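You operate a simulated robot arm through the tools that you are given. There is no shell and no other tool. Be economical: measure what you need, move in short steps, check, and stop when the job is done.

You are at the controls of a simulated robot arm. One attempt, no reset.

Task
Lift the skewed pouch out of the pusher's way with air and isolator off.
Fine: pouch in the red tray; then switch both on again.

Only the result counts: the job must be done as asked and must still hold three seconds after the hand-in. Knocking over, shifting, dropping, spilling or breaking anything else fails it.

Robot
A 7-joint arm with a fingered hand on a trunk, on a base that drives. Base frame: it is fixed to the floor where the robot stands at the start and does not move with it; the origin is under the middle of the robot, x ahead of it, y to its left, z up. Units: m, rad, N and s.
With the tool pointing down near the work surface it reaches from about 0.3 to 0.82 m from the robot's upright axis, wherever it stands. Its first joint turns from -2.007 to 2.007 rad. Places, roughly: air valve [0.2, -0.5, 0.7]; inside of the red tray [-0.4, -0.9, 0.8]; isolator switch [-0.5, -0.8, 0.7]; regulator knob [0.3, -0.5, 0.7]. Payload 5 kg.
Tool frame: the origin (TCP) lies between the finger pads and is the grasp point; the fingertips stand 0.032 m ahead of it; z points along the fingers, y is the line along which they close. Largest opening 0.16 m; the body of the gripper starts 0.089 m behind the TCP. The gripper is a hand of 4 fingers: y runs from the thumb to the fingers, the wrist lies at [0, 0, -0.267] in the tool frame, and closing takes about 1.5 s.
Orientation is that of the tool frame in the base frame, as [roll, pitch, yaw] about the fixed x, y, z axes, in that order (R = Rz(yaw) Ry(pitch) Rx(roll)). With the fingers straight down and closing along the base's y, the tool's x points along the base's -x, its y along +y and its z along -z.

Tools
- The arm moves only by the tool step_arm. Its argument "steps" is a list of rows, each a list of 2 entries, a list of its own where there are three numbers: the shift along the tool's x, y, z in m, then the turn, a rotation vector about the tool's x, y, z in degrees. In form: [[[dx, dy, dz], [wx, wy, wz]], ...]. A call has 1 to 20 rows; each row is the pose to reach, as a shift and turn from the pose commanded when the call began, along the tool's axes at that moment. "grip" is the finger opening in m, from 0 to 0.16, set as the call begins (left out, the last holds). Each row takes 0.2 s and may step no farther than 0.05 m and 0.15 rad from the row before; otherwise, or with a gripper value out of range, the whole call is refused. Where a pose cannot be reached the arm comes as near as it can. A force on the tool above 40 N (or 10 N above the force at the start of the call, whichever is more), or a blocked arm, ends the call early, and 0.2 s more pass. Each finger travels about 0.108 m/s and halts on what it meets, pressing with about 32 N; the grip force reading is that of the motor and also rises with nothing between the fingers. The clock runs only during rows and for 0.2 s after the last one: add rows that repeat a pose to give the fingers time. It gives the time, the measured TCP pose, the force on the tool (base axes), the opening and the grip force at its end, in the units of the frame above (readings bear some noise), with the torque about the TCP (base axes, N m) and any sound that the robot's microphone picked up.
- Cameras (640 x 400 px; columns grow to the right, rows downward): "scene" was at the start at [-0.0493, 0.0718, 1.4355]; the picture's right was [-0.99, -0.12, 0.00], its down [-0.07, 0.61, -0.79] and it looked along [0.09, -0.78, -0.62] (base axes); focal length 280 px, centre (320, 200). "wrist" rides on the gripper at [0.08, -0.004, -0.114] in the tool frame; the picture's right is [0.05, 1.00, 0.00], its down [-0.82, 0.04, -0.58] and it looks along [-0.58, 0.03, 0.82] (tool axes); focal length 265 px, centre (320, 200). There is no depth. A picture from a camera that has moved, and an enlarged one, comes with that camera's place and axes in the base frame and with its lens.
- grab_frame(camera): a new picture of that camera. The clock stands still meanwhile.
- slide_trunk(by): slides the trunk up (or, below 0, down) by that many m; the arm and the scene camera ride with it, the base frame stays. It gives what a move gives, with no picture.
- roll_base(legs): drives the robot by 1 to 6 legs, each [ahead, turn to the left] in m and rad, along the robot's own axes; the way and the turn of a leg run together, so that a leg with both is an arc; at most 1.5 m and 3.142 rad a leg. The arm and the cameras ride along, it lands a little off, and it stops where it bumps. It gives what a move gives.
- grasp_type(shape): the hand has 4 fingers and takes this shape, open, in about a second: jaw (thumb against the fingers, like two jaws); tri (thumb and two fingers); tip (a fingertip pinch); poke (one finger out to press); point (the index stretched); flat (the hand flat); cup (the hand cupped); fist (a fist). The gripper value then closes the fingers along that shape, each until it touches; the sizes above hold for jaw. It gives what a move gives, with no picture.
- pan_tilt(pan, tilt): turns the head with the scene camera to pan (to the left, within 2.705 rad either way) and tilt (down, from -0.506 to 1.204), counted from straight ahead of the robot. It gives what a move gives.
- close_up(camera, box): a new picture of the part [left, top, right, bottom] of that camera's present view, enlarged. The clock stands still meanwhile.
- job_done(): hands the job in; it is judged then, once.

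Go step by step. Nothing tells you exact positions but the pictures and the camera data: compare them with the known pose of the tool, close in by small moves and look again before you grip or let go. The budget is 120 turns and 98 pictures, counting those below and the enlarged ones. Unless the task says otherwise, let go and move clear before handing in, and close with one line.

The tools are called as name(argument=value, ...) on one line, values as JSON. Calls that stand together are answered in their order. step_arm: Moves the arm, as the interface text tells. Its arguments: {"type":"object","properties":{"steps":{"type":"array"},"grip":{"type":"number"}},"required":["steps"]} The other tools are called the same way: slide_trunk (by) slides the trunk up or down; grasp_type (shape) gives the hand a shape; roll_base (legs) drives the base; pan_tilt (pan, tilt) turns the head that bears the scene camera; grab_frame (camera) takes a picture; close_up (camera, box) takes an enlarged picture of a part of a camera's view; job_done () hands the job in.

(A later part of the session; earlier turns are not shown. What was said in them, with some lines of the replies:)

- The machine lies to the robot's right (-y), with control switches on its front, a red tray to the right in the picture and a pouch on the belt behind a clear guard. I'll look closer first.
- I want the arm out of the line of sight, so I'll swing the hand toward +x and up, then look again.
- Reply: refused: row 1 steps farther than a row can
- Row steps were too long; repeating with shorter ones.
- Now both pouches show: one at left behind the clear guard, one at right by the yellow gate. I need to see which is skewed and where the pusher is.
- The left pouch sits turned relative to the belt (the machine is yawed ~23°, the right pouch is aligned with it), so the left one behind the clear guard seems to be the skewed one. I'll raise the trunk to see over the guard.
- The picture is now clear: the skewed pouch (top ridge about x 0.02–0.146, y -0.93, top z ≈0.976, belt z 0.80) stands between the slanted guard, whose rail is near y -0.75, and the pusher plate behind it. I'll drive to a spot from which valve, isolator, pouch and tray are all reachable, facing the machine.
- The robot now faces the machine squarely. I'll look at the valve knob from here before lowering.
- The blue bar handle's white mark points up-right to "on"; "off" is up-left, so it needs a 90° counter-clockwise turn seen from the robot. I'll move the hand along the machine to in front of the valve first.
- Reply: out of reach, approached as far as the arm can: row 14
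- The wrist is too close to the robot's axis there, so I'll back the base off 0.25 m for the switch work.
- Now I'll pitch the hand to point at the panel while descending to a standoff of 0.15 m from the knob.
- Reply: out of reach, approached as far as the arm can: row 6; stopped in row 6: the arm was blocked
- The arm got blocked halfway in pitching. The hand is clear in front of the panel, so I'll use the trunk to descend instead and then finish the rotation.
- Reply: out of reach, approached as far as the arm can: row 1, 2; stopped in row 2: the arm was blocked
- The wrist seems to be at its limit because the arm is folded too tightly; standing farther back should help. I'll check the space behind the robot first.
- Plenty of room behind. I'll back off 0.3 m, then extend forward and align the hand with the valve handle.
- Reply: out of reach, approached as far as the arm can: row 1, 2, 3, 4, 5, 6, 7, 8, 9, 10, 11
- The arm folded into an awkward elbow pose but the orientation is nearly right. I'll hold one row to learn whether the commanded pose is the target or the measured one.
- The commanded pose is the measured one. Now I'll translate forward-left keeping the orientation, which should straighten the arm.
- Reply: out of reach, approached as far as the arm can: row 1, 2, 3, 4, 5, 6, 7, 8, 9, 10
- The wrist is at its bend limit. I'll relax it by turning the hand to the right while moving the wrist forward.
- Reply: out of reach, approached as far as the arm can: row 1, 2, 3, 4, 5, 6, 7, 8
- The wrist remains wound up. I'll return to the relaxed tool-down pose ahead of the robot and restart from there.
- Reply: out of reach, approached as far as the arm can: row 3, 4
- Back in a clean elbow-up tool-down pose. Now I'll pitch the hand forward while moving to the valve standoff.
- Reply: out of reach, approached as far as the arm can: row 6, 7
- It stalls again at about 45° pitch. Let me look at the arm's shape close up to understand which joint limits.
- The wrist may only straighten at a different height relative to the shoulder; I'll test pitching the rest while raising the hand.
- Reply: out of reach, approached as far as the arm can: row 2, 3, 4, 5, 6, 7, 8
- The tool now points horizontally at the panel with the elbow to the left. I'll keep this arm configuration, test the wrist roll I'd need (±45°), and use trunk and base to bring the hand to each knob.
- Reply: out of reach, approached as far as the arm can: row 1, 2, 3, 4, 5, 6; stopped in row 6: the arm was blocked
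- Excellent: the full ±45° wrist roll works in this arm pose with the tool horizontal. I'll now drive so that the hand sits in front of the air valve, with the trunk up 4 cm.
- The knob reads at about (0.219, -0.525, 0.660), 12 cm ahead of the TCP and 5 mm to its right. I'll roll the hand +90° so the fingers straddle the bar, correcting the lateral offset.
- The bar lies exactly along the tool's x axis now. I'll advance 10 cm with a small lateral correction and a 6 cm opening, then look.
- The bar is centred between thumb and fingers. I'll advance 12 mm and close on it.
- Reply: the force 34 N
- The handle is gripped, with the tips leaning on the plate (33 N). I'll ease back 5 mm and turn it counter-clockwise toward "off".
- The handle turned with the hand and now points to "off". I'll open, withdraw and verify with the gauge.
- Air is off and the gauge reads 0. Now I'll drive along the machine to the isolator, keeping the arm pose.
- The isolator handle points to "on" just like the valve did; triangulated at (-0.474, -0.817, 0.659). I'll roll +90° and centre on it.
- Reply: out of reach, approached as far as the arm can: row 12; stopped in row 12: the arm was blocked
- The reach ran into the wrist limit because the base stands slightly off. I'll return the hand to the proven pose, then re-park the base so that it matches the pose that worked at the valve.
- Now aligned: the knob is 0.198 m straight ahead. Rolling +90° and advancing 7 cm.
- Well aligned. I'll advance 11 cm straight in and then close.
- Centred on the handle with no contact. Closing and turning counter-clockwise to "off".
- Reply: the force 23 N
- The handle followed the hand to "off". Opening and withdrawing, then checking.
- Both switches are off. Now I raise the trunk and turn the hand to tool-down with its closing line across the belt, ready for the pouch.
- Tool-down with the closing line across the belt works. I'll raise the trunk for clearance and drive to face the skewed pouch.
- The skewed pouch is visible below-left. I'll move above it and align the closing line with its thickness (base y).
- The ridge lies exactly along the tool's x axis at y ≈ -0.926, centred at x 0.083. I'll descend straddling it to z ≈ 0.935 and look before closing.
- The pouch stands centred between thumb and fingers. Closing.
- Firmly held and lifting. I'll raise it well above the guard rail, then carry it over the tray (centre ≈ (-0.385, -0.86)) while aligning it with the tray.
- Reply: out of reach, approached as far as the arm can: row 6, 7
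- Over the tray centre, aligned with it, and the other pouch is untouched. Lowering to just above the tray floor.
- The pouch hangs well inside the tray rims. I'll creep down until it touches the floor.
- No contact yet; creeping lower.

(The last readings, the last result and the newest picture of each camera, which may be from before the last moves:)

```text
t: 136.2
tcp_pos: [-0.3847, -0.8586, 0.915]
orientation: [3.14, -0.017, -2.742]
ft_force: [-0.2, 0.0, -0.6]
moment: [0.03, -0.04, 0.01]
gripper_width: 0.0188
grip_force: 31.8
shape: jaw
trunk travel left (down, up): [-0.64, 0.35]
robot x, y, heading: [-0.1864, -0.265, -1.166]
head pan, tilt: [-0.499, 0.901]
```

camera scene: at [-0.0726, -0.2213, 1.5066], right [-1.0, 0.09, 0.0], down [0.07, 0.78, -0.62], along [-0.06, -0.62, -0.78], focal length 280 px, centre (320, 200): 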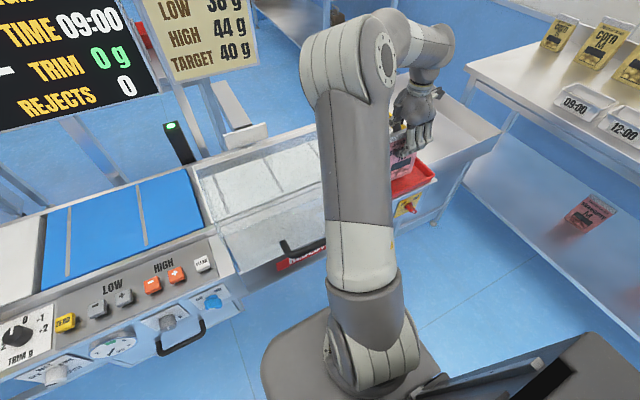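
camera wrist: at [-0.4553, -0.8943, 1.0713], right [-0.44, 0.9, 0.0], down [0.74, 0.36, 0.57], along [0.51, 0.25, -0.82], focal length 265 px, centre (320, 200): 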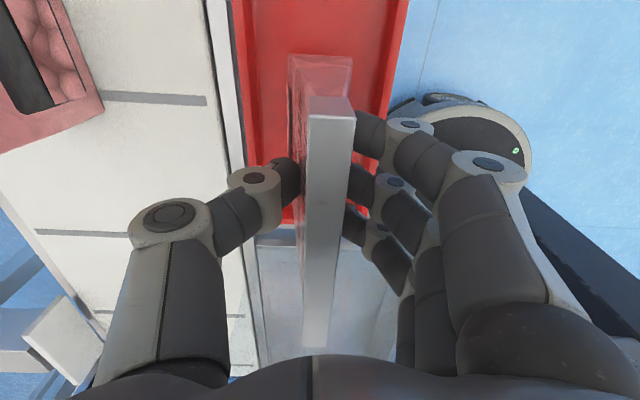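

step_arm(steps=[[[0, 0, 0.003], [0, 0, 0]], [[0, 0, 0.006], [0, 0, 0]], [[0, 0, 0.009], [0, 0, 0]]])

close_up(camera="scene", box=[380, 120, 450, 210])

```text
t: 137.0
tcp_pos: [-0.3859, -0.8588, 0.9098]
orientation: [-3.137, -0.02, -2.741]
ft_force: [1.5, -4.8, 32.0]
moment: [-0.06, -0.04, 0.0]
gripper_width: 0.0198
grip_force: 31.6
shape: jaw
trunk travel left (down, up): [-0.64, 0.35]
robot x, y, heading: [-0.1861, -0.2627, -1.16]
head pan, tilt: [-0.499, 0.901]
```

```text
4.44 times, centred on (415, 165) of scene
camera zoom: at [-0.0716, -0.2191, 1.507], right [-1.0, 0.09, 0.0], down [0.07, 0.78, -0.62], along [-0.06, -0.62, -0.78], focal length 1245 px, centre (-102, 356)
```

zoom: 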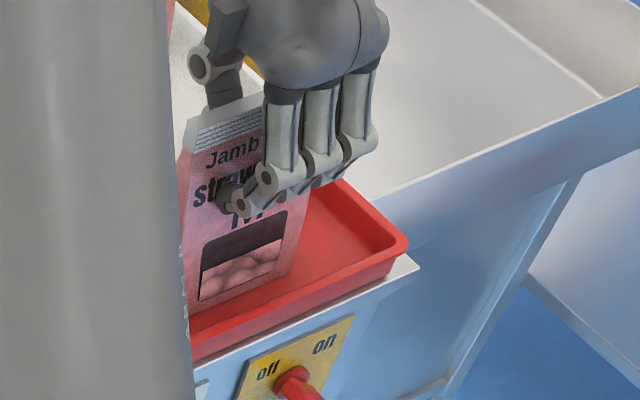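

It touched the floor (32 N). I'll ease up 4 mm, open, and rise straight up.

step_arm(steps=[[[0, 0, -0.003], [0, 0, 0]], [[0, 0, -0.005], [0, 0, 0]]])

step_arm(steps=[[[0, 0, 0], [0, 0, 0]], [[0, 0, 0], [0, 0, 0]], [[0, 0, 0], [0, 0, 0]], [[0, 0, 0], [0, 0, 0]], [[0, 0, -0.03], [0, 0, 0]], [[0, 0, -0.07], [0, 0, 0]], [[0, 0, -0.11], [0, 0, 0]], [[0, 0, -0.15], [0, 0, 0]], [[0, 0, -0.19], [0, 0, 0]], [[0, 0, -0.23], [0, 0, 0]]], grip=0.09)

close_up(camera="scene", box=[360, 90, 480, 220])

grab_frame(camera="wrist")

```text
t: 137.6
tcp_pos: [-0.3853, -0.8573, 0.9109]
orientation: [3.137, -0.014, -2.742]
ft_force: [-0.8, -4.4, 15.6]
moment: [-0.12, 0.02, 0.01]
gripper_width: 0.0201
grip_force: 31.8
shape: jaw
trunk travel left (down, up): [-0.64, 0.35]
robot x, y, heading: [-0.1867, -0.2625, -1.165]
head pan, tilt: [-0.499, 0.901]
```

```text
t: 139.8
tcp_pos: [-0.3818, -0.8577, 1.1415]
orientation: [3.139, -0.016, -2.743]
ft_force: [-1.1, 0.0, 0.4]
moment: [-0.01, 0.03, -0.01]
gripper_width: 0.0892
grip_force: 0.1
shape: jaw
trunk travel left (down, up): [-0.64, 0.35]
robot x, y, heading: [-0.1865, -0.2632, -1.163]
head pan, tilt: [-0.499, 0.901]
```

```text
3.08 times, centred on (420, 155) of scene
camera zoom: at [-0.0727, -0.2209, 1.5065], right [-1.0, 0.09, 0.0], down [0.07, 0.78, -0.62], along [-0.06, -0.62, -0.78], focal length 862 px, centre (12, 338)
```

zoom: 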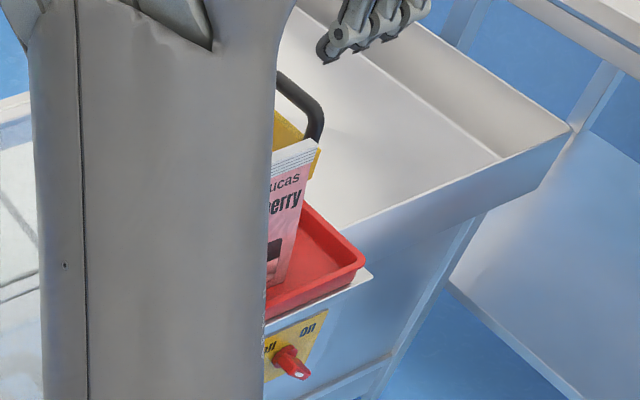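

```text
30 pictures are left
camera wrist: at [-0.4526, -0.8926, 1.2557], right [-0.43, 0.9, 0.0], down [0.74, 0.36, 0.57], along [0.51, 0.25, -0.82], focal length 265 px, centre (320, 200)
```

wrist: 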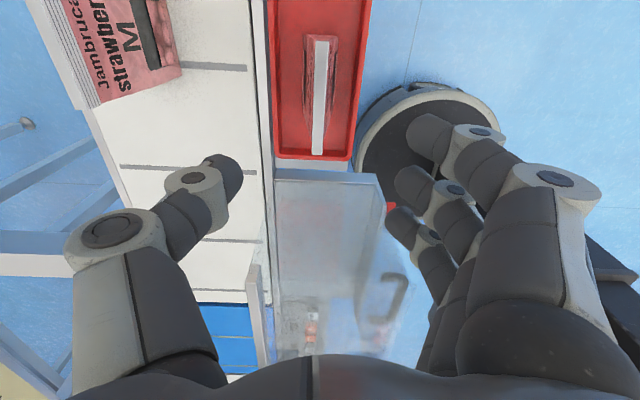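

The pouch stands upright in the red tray; the other pouch is untouched. Now I bring the hand back to its transport pose and drive to the isolator.

step_arm(steps=[[[-0.0363, -0.0055, -0.015], [0, 0, 0.8]], [[-0.0726, -0.011, -0.03], [0, 0, 1.6]], [[-0.109, -0.0166, -0.045], [0, 0, 2.4]], [[-0.1453, -0.0221, -0.06], [0, 0, 3.2]], [[-0.1816, -0.0276, -0.075], [0, 0, 4.1]], [[-0.218, -0.0331, -0.09], [0, 0, 4.9]], [[-0.2543, -0.0387, -0.105], [0, 0, 5.7]], [[-0.2906, -0.0442, -0.12], [0, 0, 6.5]]], grip=0.06)

roll_base(legs=[[0, 0.895], [-0.529, 0], [0, -0.778]])

pan_tilt(pan=0.0, tilt=0.65)

grab_frame(camera="scene")

```text
t: 141.6
tcp_pos: [-0.0956, -0.7838, 1.2572]
orientation: [-3.141, -0.013, -2.858]
ft_force: [0.7, 1.0, -0.8]
moment: [-0.03, 0.02, 0.0]
gripper_width: 0.0605
grip_force: 0.0
shape: jaw
trunk travel left (down, up): [-0.64, 0.35]
robot x, y, heading: [-0.1848, -0.2616, -1.162]
head pan, tilt: [-0.499, 0.901]
```

```text
t: 149.0
tcp_pos: [-0.5417, -0.6297, 1.2562]
orientation: [3.14, -0.014, -2.739]
ft_force: [0.2, 0.4, -1.0]
moment: [-0.01, -0.03, 0.03]
gripper_width: 0.0606
grip_force: 0.0
shape: jaw
trunk travel left (down, up): [-0.64, 0.35]
robot x, y, heading: [-0.6927, -0.1211, -1.043]
head pan, tilt: [-0.499, 0.901]
```

```text
t: 149.9
tcp_pos: [-0.5399, -0.6306, 1.2579]
orientation: [-3.14, -0.015, -2.739]
ft_force: [0.9, -0.4, 0.6]
moment: [-0.05, 0.0, -0.04]
gripper_width: 0.0607
grip_force: 0.1
shape: jaw
trunk travel left (down, up): [-0.64, 0.35]
robot x, y, heading: [-0.6909, -0.1212, -1.046]
head pan, tilt: [0.0, 0.649]
```

```text
29 pictures are left
camera scene: at [-0.5428, -0.0675, 1.527], right [-0.87, -0.5, 0.0], down [-0.3, 0.52, -0.8], along [0.4, -0.69, -0.6], focal length 280 px, centre (320, 200)
```

scene: 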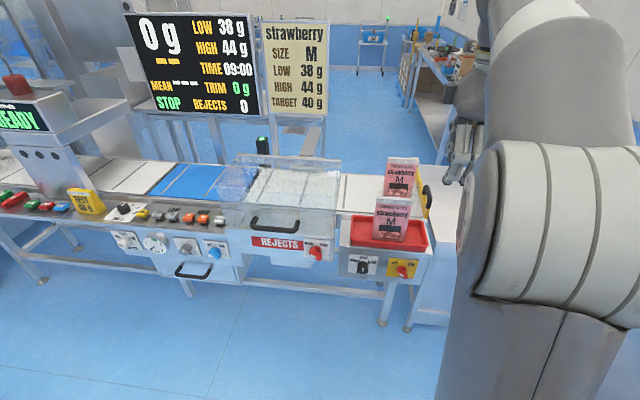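

Base is back on the isolator spot and the pouch stands fine. Reversing the hand to the horizontal pose and lowering.

slide_trunk(by=-0.2)

step_arm(steps=[[[0, 0, 0], [6.5, -2.7, 2.7]], [[0, 0, 0], [13.1, -5.4, 5.4]], [[0, 0, 0], [19.6, -8.1, 8.1]], [[0, 0, 0], [26.1, -10.8, 10.8]], [[0, 0, 0], [32.7, -13.5, 13.5]], [[0, 0, 0], [39.2, -16.2, 16.2]], [[0, 0, 0], [45.7, -19, 19]], [[0, 0, 0], [52.2, -21.7, 21.7]], [[0, 0, 0], [58.8, -24.4, 24.4]], [[0, 0, 0], [65.3, -27.1, 27.1]], [[0, 0, 0], [71.8, -29.8, 29.8]], [[0, 0, 0], [78.4, -32.5, 32.5]], [[0, 0, 0], [84.9, -35.2, 35.2]]])

slide_trunk(by=-0.4)

grab_frame(camera="wrist")

```text
t: 152.1
tcp_pos: [-0.5411, -0.63, 1.0562]
orientation: [-3.141, -0.014, -2.74]
ft_force: [-1.2, -0.4, 0.2]
moment: [-0.01, 0.02, 0.01]
gripper_width: 0.0606
grip_force: 0.0
shape: jaw
trunk travel left (down, up): [-0.44, 0.55]
robot x, y, heading: [-0.6931, -0.125, -1.044]
head pan, tilt: [0.0, 0.649]
```

```text
t: 154.9
tcp_pos: [-0.5308, -0.6902, 0.9459]
orientation: [-1.6, 0.758, -2.751]
ft_force: [-1.1, 0.5, 1.4]
moment: [0.06, 0.02, 0.08]
gripper_width: 0.0599
grip_force: 0.0
shape: jaw
out of reach, approached as far as the arm can: row 7, 8, 9, 10, 11, 12, 13
trunk travel left (down, up): [-0.44, 0.55]
robot x, y, heading: [-0.6921, -0.1255, -1.048]
head pan, tilt: [0.0, 0.649]
```

```text
t: 158.7
tcp_pos: [-0.5264, -0.6905, 0.5486]
orientation: [-1.608, 0.762, -2.753]
ft_force: [-0.2, 0.8, 0.2]
moment: [0.02, 0.01, 0.0]
gripper_width: 0.0598
grip_force: 0.1
shape: jaw
trunk travel left (down, up): [-0.04, 0.95]
robot x, y, heading: [-0.69, -0.1233, -1.044]
head pan, tilt: [0.0, 0.649]
```

```text
28 pictures are left
camera wrist: at [-0.6286, -0.6108, 0.4987], right [0.59, 0.28, -0.76], down [0.34, 0.76, 0.55], along [0.73, -0.58, 0.35], focal length 265 px, centre (320, 200)
```

wrist: 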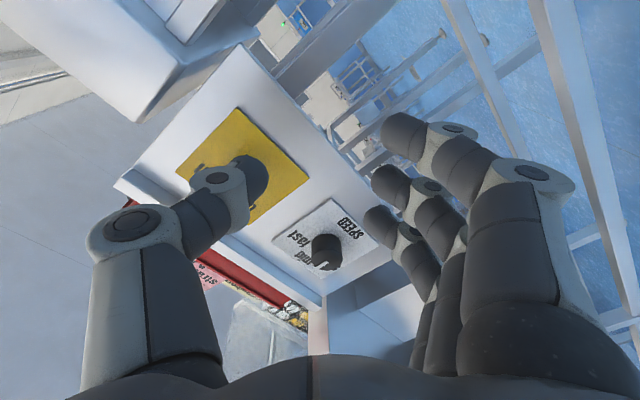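

Orientation is right but the arm came in with a different elbow shape, 11 cm low. I'll raise the trunk by that and test the roll range in the air before touching anything.

slide_trunk(by=0.112)

step_arm(steps=[[[0, 0, -0.005], [0, 0, 7.5]], [[0, 0, -0.01], [0, 0, 15]], [[0, 0, -0.015], [0, 0, 22.5]], [[0, 0, -0.02], [0, 0, 30]], [[0, 0, -0.02], [0, 0, 37.5]], [[0, 0, -0.02], [0, 0, 45]], [[0, 0, -0.02], [0, 0, 52.5]], [[0, 0, -0.02], [0, 0, 60]], [[0, 0, -0.02], [0, 0, 67.5]], [[0, 0, -0.02], [0, 0, 75]], [[0, 0, -0.02], [0, 0, 82.5]], [[0, 0, -0.02], [0, 0, 90]]])

grab_frame(camera="scene")

```text
t: 160.1
tcp_pos: [-0.5267, -0.6906, 0.6598]
orientation: [-1.608, 0.761, -2.753]
ft_force: [0.3, -0.1, -0.2]
moment: [0.0, -0.08, 0.0]
gripper_width: 0.0597
grip_force: 0.0
shape: jaw
trunk travel left (down, up): [-0.152, 0.838]
robot x, y, heading: [-0.6932, -0.1237, -1.046]
head pan, tilt: [0.0, 0.649]
```

```text
t: 162.7
tcp_pos: [-0.5339, -0.688, 0.6683]
orientation: [1.609, 0.807, 0.443]
ft_force: [0.2, 1.0, 0.1]
moment: [-0.02, 0.01, 0.01]
gripper_width: 0.0602
grip_force: 0.1
shape: jaw
out of reach, approached as far as the arm can: row 1, 2, 3, 4, 5, 6, 7, 8, 9, 10, 11, 12
trunk travel left (down, up): [-0.152, 0.838]
robot x, y, heading: [-0.6898, -0.1212, -1.046]
head pan, tilt: [0.0, 0.649]
```

```text
27 pictures are left
camera scene: at [-0.5428, -0.0675, 1.039], right [-0.86, -0.5, 0.0], down [-0.3, 0.52, -0.8], along [0.4, -0.69, -0.6], focal length 280 px, centre (320, 200)
```

scene: 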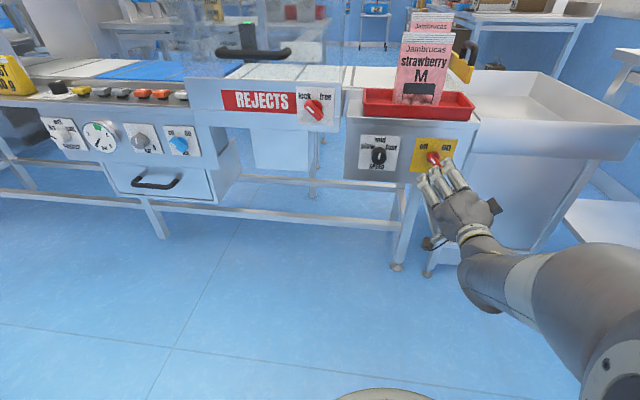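

The elbow is now on the right, and the roll range works here too. Rolling back to -45° and checking alignment with the handle.

step_arm(steps=[[[0, 0, 0], [0, 0, -7.5]], [[0, 0, 0], [0, 0, -15]], [[0, 0, 0], [0, 0, -22.5]], [[0, 0, 0], [0, 0, -30]], [[0, 0, 0], [0, 0, -37.5]], [[0, 0, 0], [0, 0, -45]], [[0, 0, 0], [0, 0, -52.5]], [[0, 0, 0], [0, 0, -60]], [[0, 0, 0], [0, 0, -67.5]], [[0, 0, 0], [0, 0, -75]], [[0, 0, 0], [0, 0, -82.5]], [[0, 0, 0], [0, 0, -92]]])

grab_frame(camera="wrist")

```text
refused: row 12 steps farther than a row can; nothing moved
```

```text
26 pictures are left
camera wrist: at [-0.5317, -0.5614, 0.6103], right [0.7, 0.29, 0.65], down [-0.71, 0.3, 0.63], along [-0.01, -0.91, 0.41], focal length 265 px, centre (320, 200)
```

wrist: 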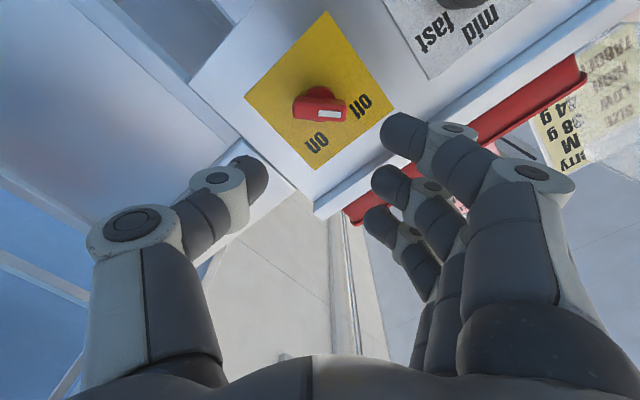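

step_arm(steps=[[[0.001, 0, 0], [0, 0, -7.5]], [[0.002, -0.001, 0], [0, 0, -15]], [[0.003, -0.001, 0], [0, 0, -22.5]], [[0.004, -0.001, 0], [0, 0, -30]], [[0.005, -0.002, 0], [0, 0, -37.5]], [[0.006, -0.002, 0], [0, 0, -45]], [[0.007, -0.002, 0], [0, 0, -52.5]], [[0.008, -0.003, 0], [0, 0, -60]], [[0.009, -0.003, 0], [0, 0, -67.5]], [[0.01, -0.003, 0], [0, 0, -75]], [[0.01, -0.003, 0], [0, 0, -82.5]], [[0.01, -0.003, 0], [0, 0, -90]]])

grab_frame(camera="wrist")

```text
t: 165.3
tcp_pos: [-0.5291, -0.6896, 0.6615]
orientation: [-1.609, 0.759, -2.752]
ft_force: [0.1, 0.5, -0.1]
moment: [-0.02, -0.01, -0.02]
gripper_width: 0.0601
grip_force: 0.0
shape: jaw
out of reach, approached as far as the arm can: row 6, 7, 8, 9, 10, 11, 12
trunk travel left (down, up): [-0.152, 0.838]
robot x, y, heading: [-0.6945, -0.1251, -1.046]
head pan, tilt: [0.0, 0.649]
```

```text
25 pictures are left
camera wrist: at [-0.631, -0.6103, 0.6122], right [0.59, 0.28, -0.76], down [0.34, 0.77, 0.55], along [0.74, -0.58, 0.35], focal length 265 px, centre (320, 200)
```

wrist: 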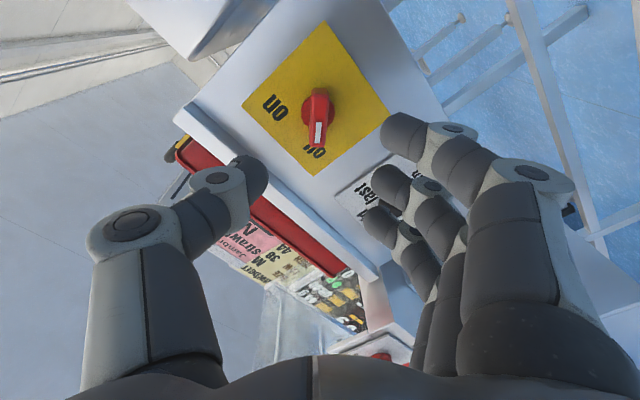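

Nicely aligned with the handle at "off". Advancing straight 12.3 cm.

step_arm(steps=[[[0, 0, 0.04], [0, 0, 0]], [[0, 0, 0.08], [0, 0, 0]], [[0, 0, 0.11], [0, 0, 0]], [[0, 0, 0.123], [0, 0, 0]]])

grab_frame(camera="wrist")

```text
t: 166.3
tcp_pos: [-0.4806, -0.8036, 0.6588]
orientation: [-1.608, 0.76, -2.753]
ft_force: [-0.4, 0.1, 0.5]
moment: [0.04, 0.0, 0.0]
gripper_width: 0.0598
grip_force: 0.2
shape: jaw
trunk travel left (down, up): [-0.152, 0.838]
robot x, y, heading: [-0.6928, -0.1255, -1.046]
head pan, tilt: [0.0, 0.649]
```

```text
24 pictures are left
camera wrist: at [-0.5823, -0.7229, 0.6083], right [0.59, 0.28, -0.76], down [0.34, 0.76, 0.55], along [0.73, -0.58, 0.35], focal length 265 px, centre (320, 200)
```

wrist: 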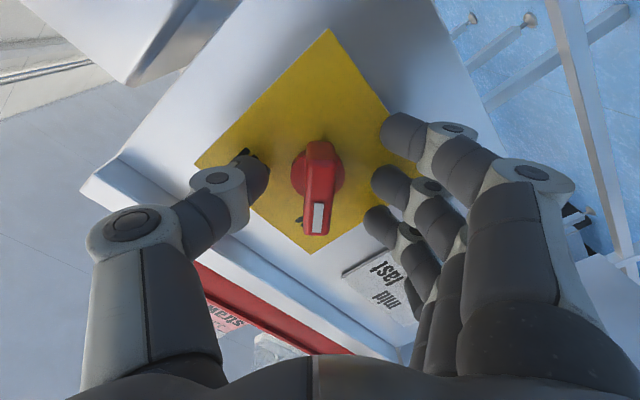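

Centred. Closing and turning clockwise to "on".

step_arm(steps=[[[0, 0, 0], [0, 0, 0]], [[0, 0, 0], [0, 0, 0]], [[0, 0, 0], [0, 0, 0]], [[0, 0, 0], [0, 0, 0]], [[0, 0, 0], [0, 0, 0]]], grip=0.0)

step_arm(steps=[[[0, 0, 0], [0, 0, 7.5]], [[0, 0, 0], [0, 0, 15]], [[0, -0.001, 0], [0, 0, 22.5]], [[0, -0.001, 0], [0, 0, 30]], [[0, -0.001, 0], [0, 0, 37.5]], [[0, -0.001, 0], [0, 0, 45]], [[0.001, -0.002, 0], [0, 0, 52.5]], [[0.001, -0.002, 0], [0, 0, 60]], [[0.001, -0.002, 0], [0, 0, 67.5]], [[0.002, -0.002, 0], [0, 0, 75]], [[0.002, -0.002, 0], [0, 0, 82.5]], [[0.002, -0.002, 0], [0, 0, 90]]])

grab_frame(camera="wrist")

```text
t: 167.5
tcp_pos: [-0.481, -0.8012, 0.6564]
orientation: [-1.609, 0.762, -2.754]
ft_force: [-7.4, 16.7, -5.4]
moment: [0.18, 0.07, 0.08]
gripper_width: 0.0112
grip_force: 32.4
shape: jaw
trunk travel left (down, up): [-0.152, 0.838]
robot x, y, heading: [-0.6935, -0.1256, -1.047]
head pan, tilt: [0.0, 0.649]
```

```text
t: 169.6
tcp_pos: [-0.4766, -0.8002, 0.6584]
orientation: [1.658, 1.229, 0.504]
ft_force: [-3.1, 14.6, 1.5]
moment: [-0.27, -0.09, 0.27]
gripper_width: 0.0108
grip_force: 32.0
shape: jaw
trunk travel left (down, up): [-0.152, 0.838]
robot x, y, heading: [-0.6964, -0.1252, -1.043]
head pan, tilt: [0.0, 0.649]
stopped in row 10: the force on the tool passed its limit at 40 N (the readings are from after the stop); the commanded pose is now the measured one
```

```text
23 pictures are left
camera wrist: at [-0.5039, -0.6863, 0.584], right [0.88, 0.38, 0.29], down [-0.44, 0.41, 0.8], along [0.19, -0.83, 0.53], focal length 265 px, centre (320, 200)
```

wrist: 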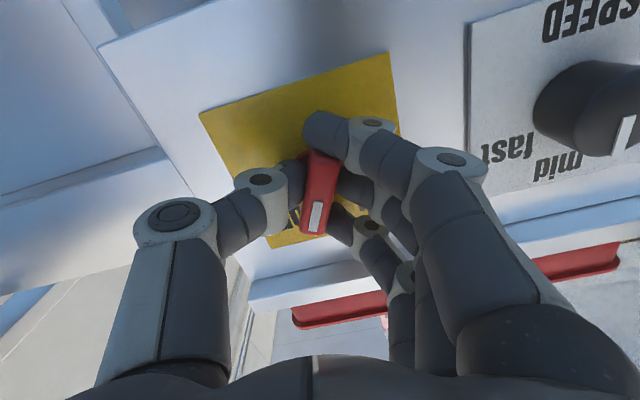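

The force limit stopped it at about two-thirds, with the tips pressing on the plate. I'll ease back 4 mm and continue the turn.

step_arm(steps=[[[0, 0, -0.002], [0, 0, 0]], [[0, 0, -0.004], [0, 0, 0]]])

step_arm(steps=[[[0, 0, 0], [0, 0, 5]], [[0, 0, 0], [0, 0, 10]], [[0, 0, 0], [0, 0, 15]], [[0, 0, 0], [0, 0, 20]], [[0, 0, 0], [0, 0, 25.5]]])

grab_frame(camera="wrist")

```text
t: 170.2
tcp_pos: [-0.4781, -0.7987, 0.6568]
orientation: [1.657, 1.227, 0.502]
ft_force: [10.3, -14.1, 0.9]
moment: [-0.1, 0.0, 0.31]
gripper_width: 0.0086
grip_force: 32.1
shape: jaw
trunk travel left (down, up): [-0.152, 0.838]
robot x, y, heading: [-0.691, -0.1256, -1.039]
head pan, tilt: [0.0, 0.649]
```

```text
t: 171.3
tcp_pos: [-0.4785, -0.7984, 0.6575]
orientation: [1.613, 0.781, 0.452]
ft_force: [12.2, -8.1, 4.4]
moment: [-0.58, 0.46, 0.34]
gripper_width: 0.0074
grip_force: 32.1
shape: jaw
trunk travel left (down, up): [-0.152, 0.838]
robot x, y, heading: [-0.6901, -0.1244, -1.043]
head pan, tilt: [0.0, 0.649]
```

```text
22 pictures are left
camera wrist: at [-0.4766, -0.6714, 0.6011], right [0.68, 0.29, 0.67], down [-0.73, 0.29, 0.62], along [-0.01, -0.92, 0.4], focal length 265 px, centre (320, 200)
```

wrist: 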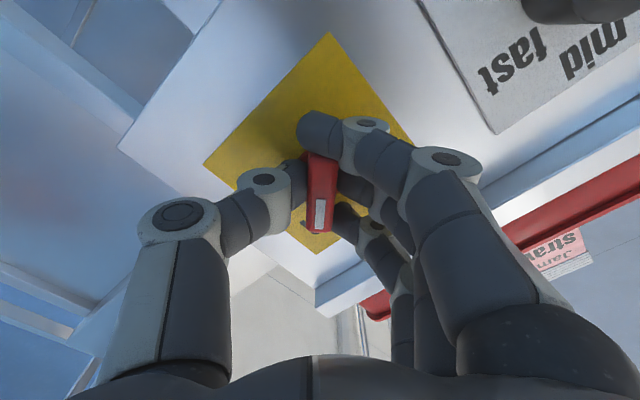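

The handle is at "on". Opening and withdrawing to verify.

step_arm(steps=[[[0, 0, 0], [0, 0, 0]], [[0, 0, 0], [0, 0, 0]], [[0, 0, 0], [0, 0, 0]], [[0, 0, -0.03], [0, 0, 0]], [[0, 0, -0.07], [0, 0, 0]], [[0, 0, -0.11], [0, 0, 0]]], grip=0.06)

grab_frame(camera="wrist")

close_up(camera="scene", box=[330, 0, 530, 250])

```text
t: 172.8
tcp_pos: [-0.5238, -0.6974, 0.6604]
orientation: [1.612, 0.781, 0.45]
ft_force: [0.5, 0.5, -0.1]
moment: [-0.04, 0.0, 0.0]
gripper_width: 0.0594
grip_force: 0.1
shape: jaw
trunk travel left (down, up): [-0.152, 0.838]
robot x, y, heading: [-0.6929, -0.1287, -1.039]
head pan, tilt: [0.0, 0.649]
```

```text
21 pictures are left
camera wrist: at [-0.5224, -0.5711, 0.604], right [0.68, 0.28, 0.67], down [-0.73, 0.29, 0.62], along [-0.02, -0.92, 0.4], focal length 265 px, centre (320, 200)
```

wrist: 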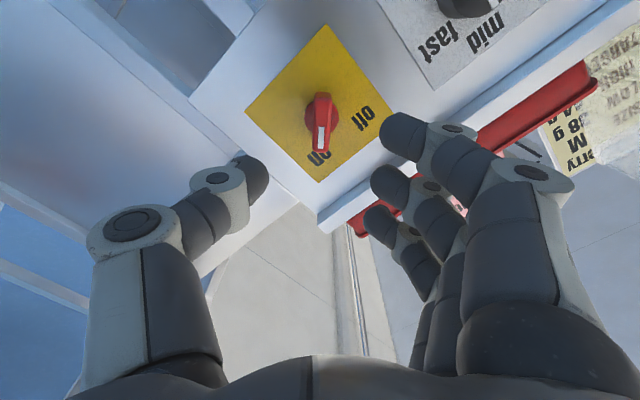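

```text
1.60 times, centred on (430, 125) of scene
camera zoom: at [-0.5426, -0.0675, 1.039], right [-0.86, -0.5, 0.0], down [-0.3, 0.52, -0.8], along [0.4, -0.69, -0.6], focal length 448 px, centre (144, 320)
```

zoom: 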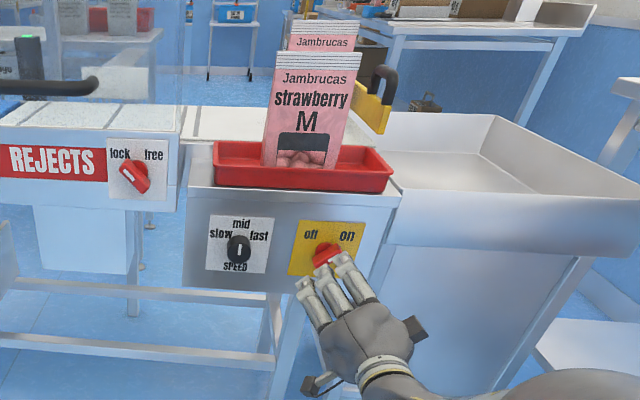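

The isolator is on and the pouch stands in the tray. Rolling back to -45°, then driving to the air valve (5 cm farther out for swing clearance).

step_arm(steps=[[[0, 0, 0], [0, 0, -7.5]], [[0, 0, 0], [0, 0, -15]], [[0, 0, 0], [0, 0, -22.5]], [[0, 0, 0], [0, 0, -30]], [[0, 0, 0], [0, 0, -37.5]], [[0, 0, 0], [0, 0, -45]], [[0, 0, 0], [0, 0, -52.5]], [[0, 0, 0], [0, 0, -60]], [[0, 0, 0], [0, 0, -67.5]], [[0, 0, 0], [0, 0, -75]], [[0, 0, 0], [0, 0, -82.5]], [[0, 0, 0], [0, 0, -90]]])

roll_base(legs=[[0, 1.505], [0.754, 0], [0, -1.505]])

grab_frame(camera="wrist")

grab_frame(camera="scene")

```text
t: 175.3
tcp_pos: [-0.5247, -0.6976, 0.6601]
orientation: [-1.611, 0.787, -2.75]
ft_force: [-0.5, 0.6, 0.2]
moment: [-0.01, 0.01, 0.0]
gripper_width: 0.0598
grip_force: 0.1
shape: jaw
trunk travel left (down, up): [-0.152, 0.838]
robot x, y, heading: [-0.6918, -0.1273, -1.044]
head pan, tilt: [0.0, 0.649]
```

```text
t: 186.7
tcp_pos: [0.1639, -0.3674, 0.6608]
orientation: [-1.612, 0.786, -2.746]
ft_force: [0.5, 0.1, 0.3]
moment: [0.02, 0.02, -0.03]
gripper_width: 0.0595
grip_force: 0.1
shape: jaw
trunk travel left (down, up): [-0.152, 0.838]
robot x, y, heading: [-0.0065, 0.2081, -1.034]
head pan, tilt: [0.0, 0.649]
```

```text
19 pictures are left
camera wrist: at [0.0618, -0.2868, 0.6098], right [0.6, 0.3, -0.74], down [0.32, 0.76, 0.57], along [0.73, -0.58, 0.36], focal length 265 px, centre (320, 200)
```

wrist: 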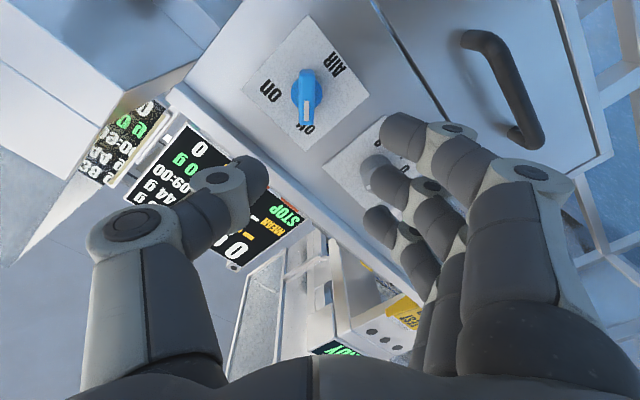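

```text
18 pictures are left
camera scene: at [0.1416, 0.2643, 1.039], right [-0.86, -0.51, 0.0], down [-0.31, 0.52, -0.8], along [0.41, -0.69, -0.6], focal length 280 px, centre (320, 200)
```

scene: 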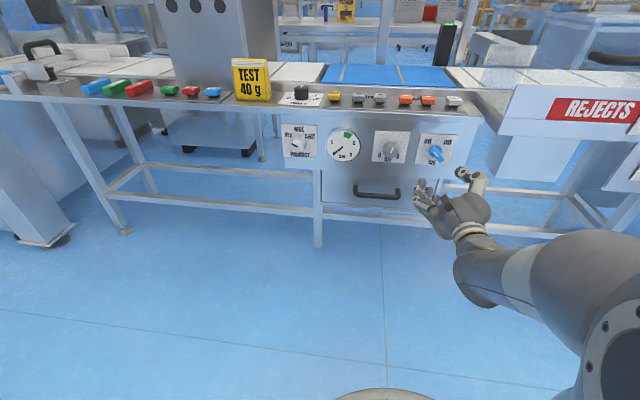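

The valve handle is 16.7 cm ahead and ~12 mm to the right. Correcting laterally and advancing 11 cm first.

step_arm(steps=[[[0.003, -0.004, 0.03], [0, 0, 0]], [[0.006, -0.009, 0.06], [0, 0, 0]], [[0.009, -0.013, 0.09], [0, 0, 0]], [[0.009, -0.013, 0.115], [0, 0, 0]]])

grab_frame(camera="wrist")

```text
t: 187.7
tcp_pos: [0.1961, -0.4774, 0.6595]
orientation: [-1.614, 0.787, -2.745]
ft_force: [-0.2, 0.1, 0.6]
moment: [0.06, 0.0, 0.0]
gripper_width: 0.0596
grip_force: 0.1
shape: jaw
trunk travel left (down, up): [-0.152, 0.838]
robot x, y, heading: [-0.0087, 0.2104, -1.036]
head pan, tilt: [0.0, 0.649]
```

```text
17 pictures are left
camera wrist: at [0.0948, -0.398, 0.6087], right [0.6, 0.3, -0.74], down [0.32, 0.76, 0.57], along [0.73, -0.58, 0.36], focal length 265 px, centre (320, 200)
```

wrist: 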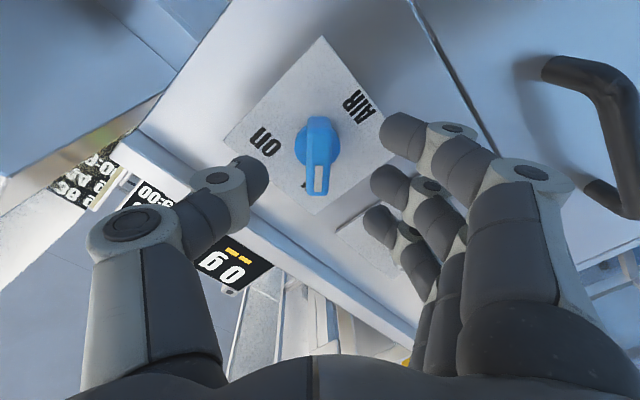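

Centred. Advance the last 3.5 cm and close.

step_arm(steps=[[[0, 0, 0.02], [0, 0, 0]], [[0, 0, 0.035], [0, 0, 0]]])

step_arm(steps=[[[0, 0, 0], [0, 0, 0]], [[0, 0, 0], [0, 0, 0]], [[0, 0, 0], [0, 0, 0]], [[0, 0, 0], [0, 0, 0]], [[0, 0, 0], [0, 0, 0]], [[0, 0, -0.002], [0, 0, 0]]], grip=0.0)

grab_frame(camera="wrist")

```text
t: 188.3
tcp_pos: [0.2113, -0.5099, 0.6586]
orientation: [-1.612, 0.787, -2.745]
ft_force: [0.2, -1.3, -0.2]
moment: [-0.03, -0.03, -0.01]
gripper_width: 0.0594
grip_force: 0.1
shape: jaw
trunk travel left (down, up): [-0.152, 0.838]
robot x, y, heading: [-0.0061, 0.2064, -1.032]
head pan, tilt: [0.0, 0.649]
```

```text
t: 189.7
tcp_pos: [0.2114, -0.5091, 0.6592]
orientation: [-1.614, 0.788, -2.745]
ft_force: [7.5, -20.5, -1.0]
moment: [0.12, 0.1, 0.0]
gripper_width: 0.009
grip_force: 32.5
shape: jaw
trunk travel left (down, up): [-0.152, 0.838]
robot x, y, heading: [-0.0079, 0.2047, -1.042]
head pan, tilt: [0.0, 0.649]
```

```text
16 pictures are left
camera wrist: at [0.1092, -0.4297, 0.6075], right [0.6, 0.3, -0.74], down [0.32, 0.76, 0.57], along [0.73, -0.58, 0.36], focal length 265 px, centre (320, 200)
```

wrist: 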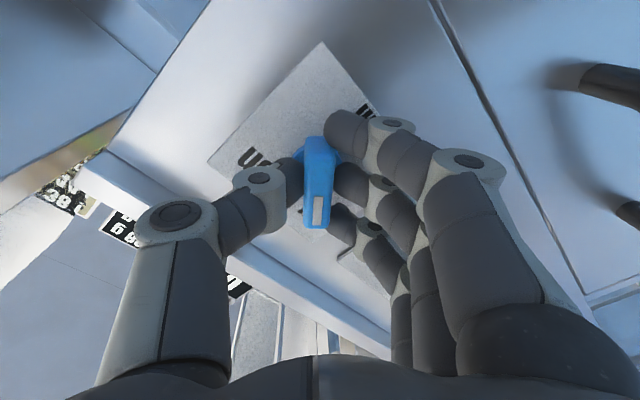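

Gripped. Turning clockwise to "on".

step_arm(steps=[[[0, 0, 0.001], [0, 0, 7.5]], [[0, 0, 0.001], [0, 0, 15]], [[0, -0.001, 0.001], [0, 0, 22.5]], [[0, -0.001, 0.001], [0, 0, 30]], [[0, -0.001, 0.001], [0, 0, 37.5]], [[0.001, -0.002, 0.001], [0, 0, 45]], [[0.001, -0.002, 0.001], [0, 0, 52.5]], [[0.001, -0.002, 0.001], [0, 0, 60]], [[0.002, -0.002, 0.001], [0, 0, 67.5]], [[0.002, -0.002, 0.001], [0, 0, 75]], [[0.002, -0.003, 0.001], [0, 0, 82.5]], [[0.003, -0.003, 0.001], [0, 0, 90]]])

grab_frame(camera="wrist")

```text
t: 192.3
tcp_pos: [0.2104, -0.5086, 0.6597]
orientation: [1.613, 0.781, 0.46]
ft_force: [27.0, 4.9, -2.0]
moment: [-0.47, 0.14, 0.68]
gripper_width: 0.0082
grip_force: 32.1
shape: jaw
trunk travel left (down, up): [-0.152, 0.838]
robot x, y, heading: [-0.009, 0.2087, -1.036]
head pan, tilt: [0.0, 0.649]
```

```text
15 pictures are left
camera wrist: at [0.2118, -0.3824, 0.6026], right [0.68, 0.29, 0.67], down [-0.73, 0.28, 0.62], along [-0.01, -0.92, 0.4], focal length 265 px, centre (320, 200)
```

wrist: 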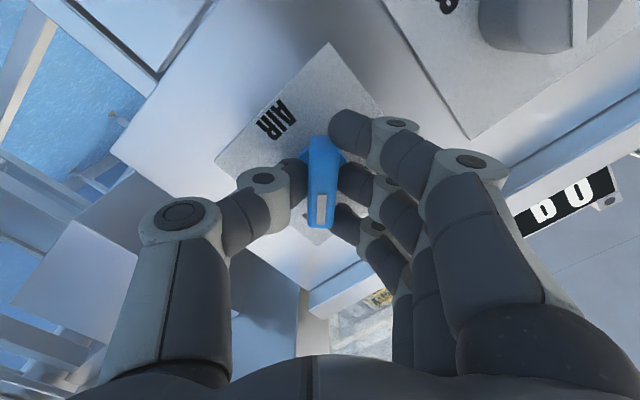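

The handle is at "on". Opening and withdrawing to verify knob and gauge.

step_arm(steps=[[[0, 0, 0], [0, 0, 0]], [[0, 0, 0], [0, 0, 0]], [[0, 0, 0], [0, 0, 0]], [[0, 0, -0.03], [0, 0, 0]], [[0, 0, -0.07], [0, 0, 0]], [[0, 0, -0.11], [0, 0, 0]], [[0, 0, -0.15], [0, 0, 0]]], grip=0.06)

roll_base(legs=[[-0.2, 0]])

pan_tilt(pan=-0.25, tilt=0.45)

grab_frame(camera="scene")

```text
t: 193.9
tcp_pos: [0.1438, -0.3733, 0.6625]
orientation: [1.612, 0.781, 0.458]
ft_force: [0.2, -0.3, -1.2]
moment: [-0.01, -0.04, -0.02]
gripper_width: 0.0594
grip_force: 0.1
shape: jaw
trunk travel left (down, up): [-0.152, 0.838]
robot x, y, heading: [-0.0088, 0.2089, -1.041]
head pan, tilt: [0.0, 0.649]
```

```text
t: 195.5
tcp_pos: [0.0425, -0.2002, 0.6636]
orientation: [1.613, 0.782, 0.457]
ft_force: [0.0, 0.2, -0.1]
moment: [0.03, 0.01, -0.01]
gripper_width: 0.0594
grip_force: 0.0
shape: jaw
trunk travel left (down, up): [-0.152, 0.838]
robot x, y, heading: [-0.1101, 0.3786, -1.038]
head pan, tilt: [0.0, 0.649]
```

```text
t: 196.3
tcp_pos: [0.0416, -0.2007, 0.6615]
orientation: [1.613, 0.78, 0.456]
ft_force: [0.0, 0.0, 0.2]
moment: [0.0, 0.01, -0.01]
gripper_width: 0.0592
grip_force: 0.1
shape: jaw
trunk travel left (down, up): [-0.152, 0.838]
robot x, y, heading: [-0.1123, 0.3781, -1.041]
head pan, tilt: [-0.25, 0.45]
```

```text
14 pictures are left
camera scene: at [0.0208, 0.4242, 1.0568], right [-0.96, -0.28, 0.0], down [-0.12, 0.42, -0.9], along [0.25, -0.86, -0.44], focal length 280 px, centre (320, 200)
```

scene: 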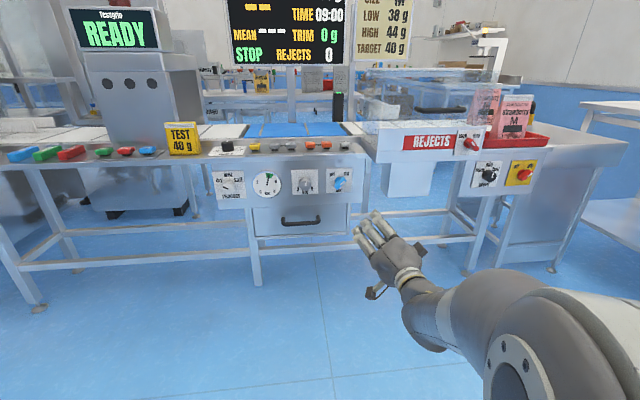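

close_up(camera="scene", box=[205, 120, 365, 220])

close_up(camera="scene", box=[400, 80, 560, 200])

```text
4.00 times, centred on (285, 170) of scene
camera zoom: at [0.0208, 0.4242, 1.0568], right [-0.96, -0.28, 0.0], down [-0.12, 0.42, -0.9], along [0.25, -0.86, -0.44], focal length 1120 px, centre (460, 320)
```

zoom: 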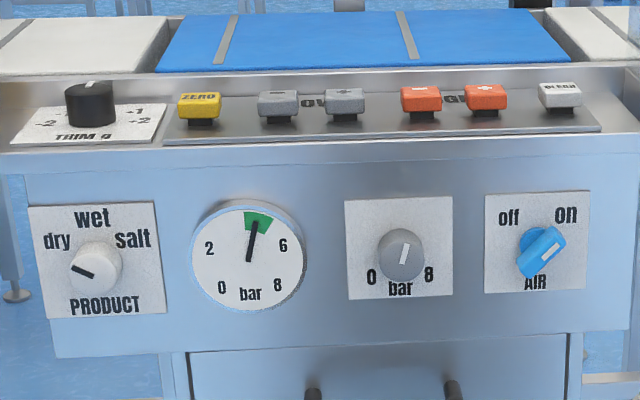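

```text
3.33 times, centred on (480, 140) of scene
camera zoom: at [0.0208, 0.4242, 1.0568], right [-0.96, -0.28, 0.0], down [-0.12, 0.42, -0.9], along [0.25, -0.86, -0.44], focal length 934 px, centre (-213, 400)
```

zoom: 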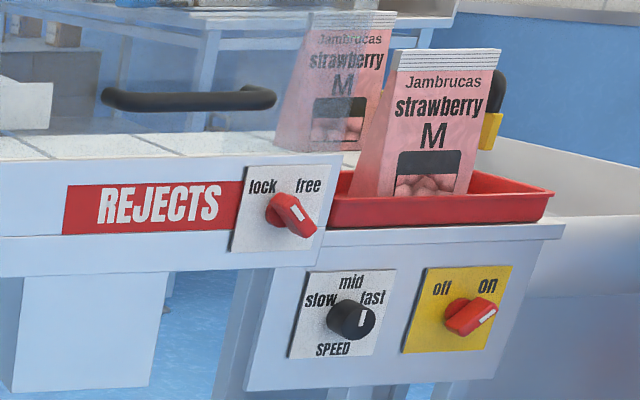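

Air is on with the gauge back in the green. The isolator is on, the pouch stands upright in the red tray, nothing else has moved, and the hand is clear.

job_done()

```text
The job is handed in.
```

The skewed pouch was lifted out with the air and isolator off and now stands in the red tray. Both switches are back on, and the gauge is in the green.
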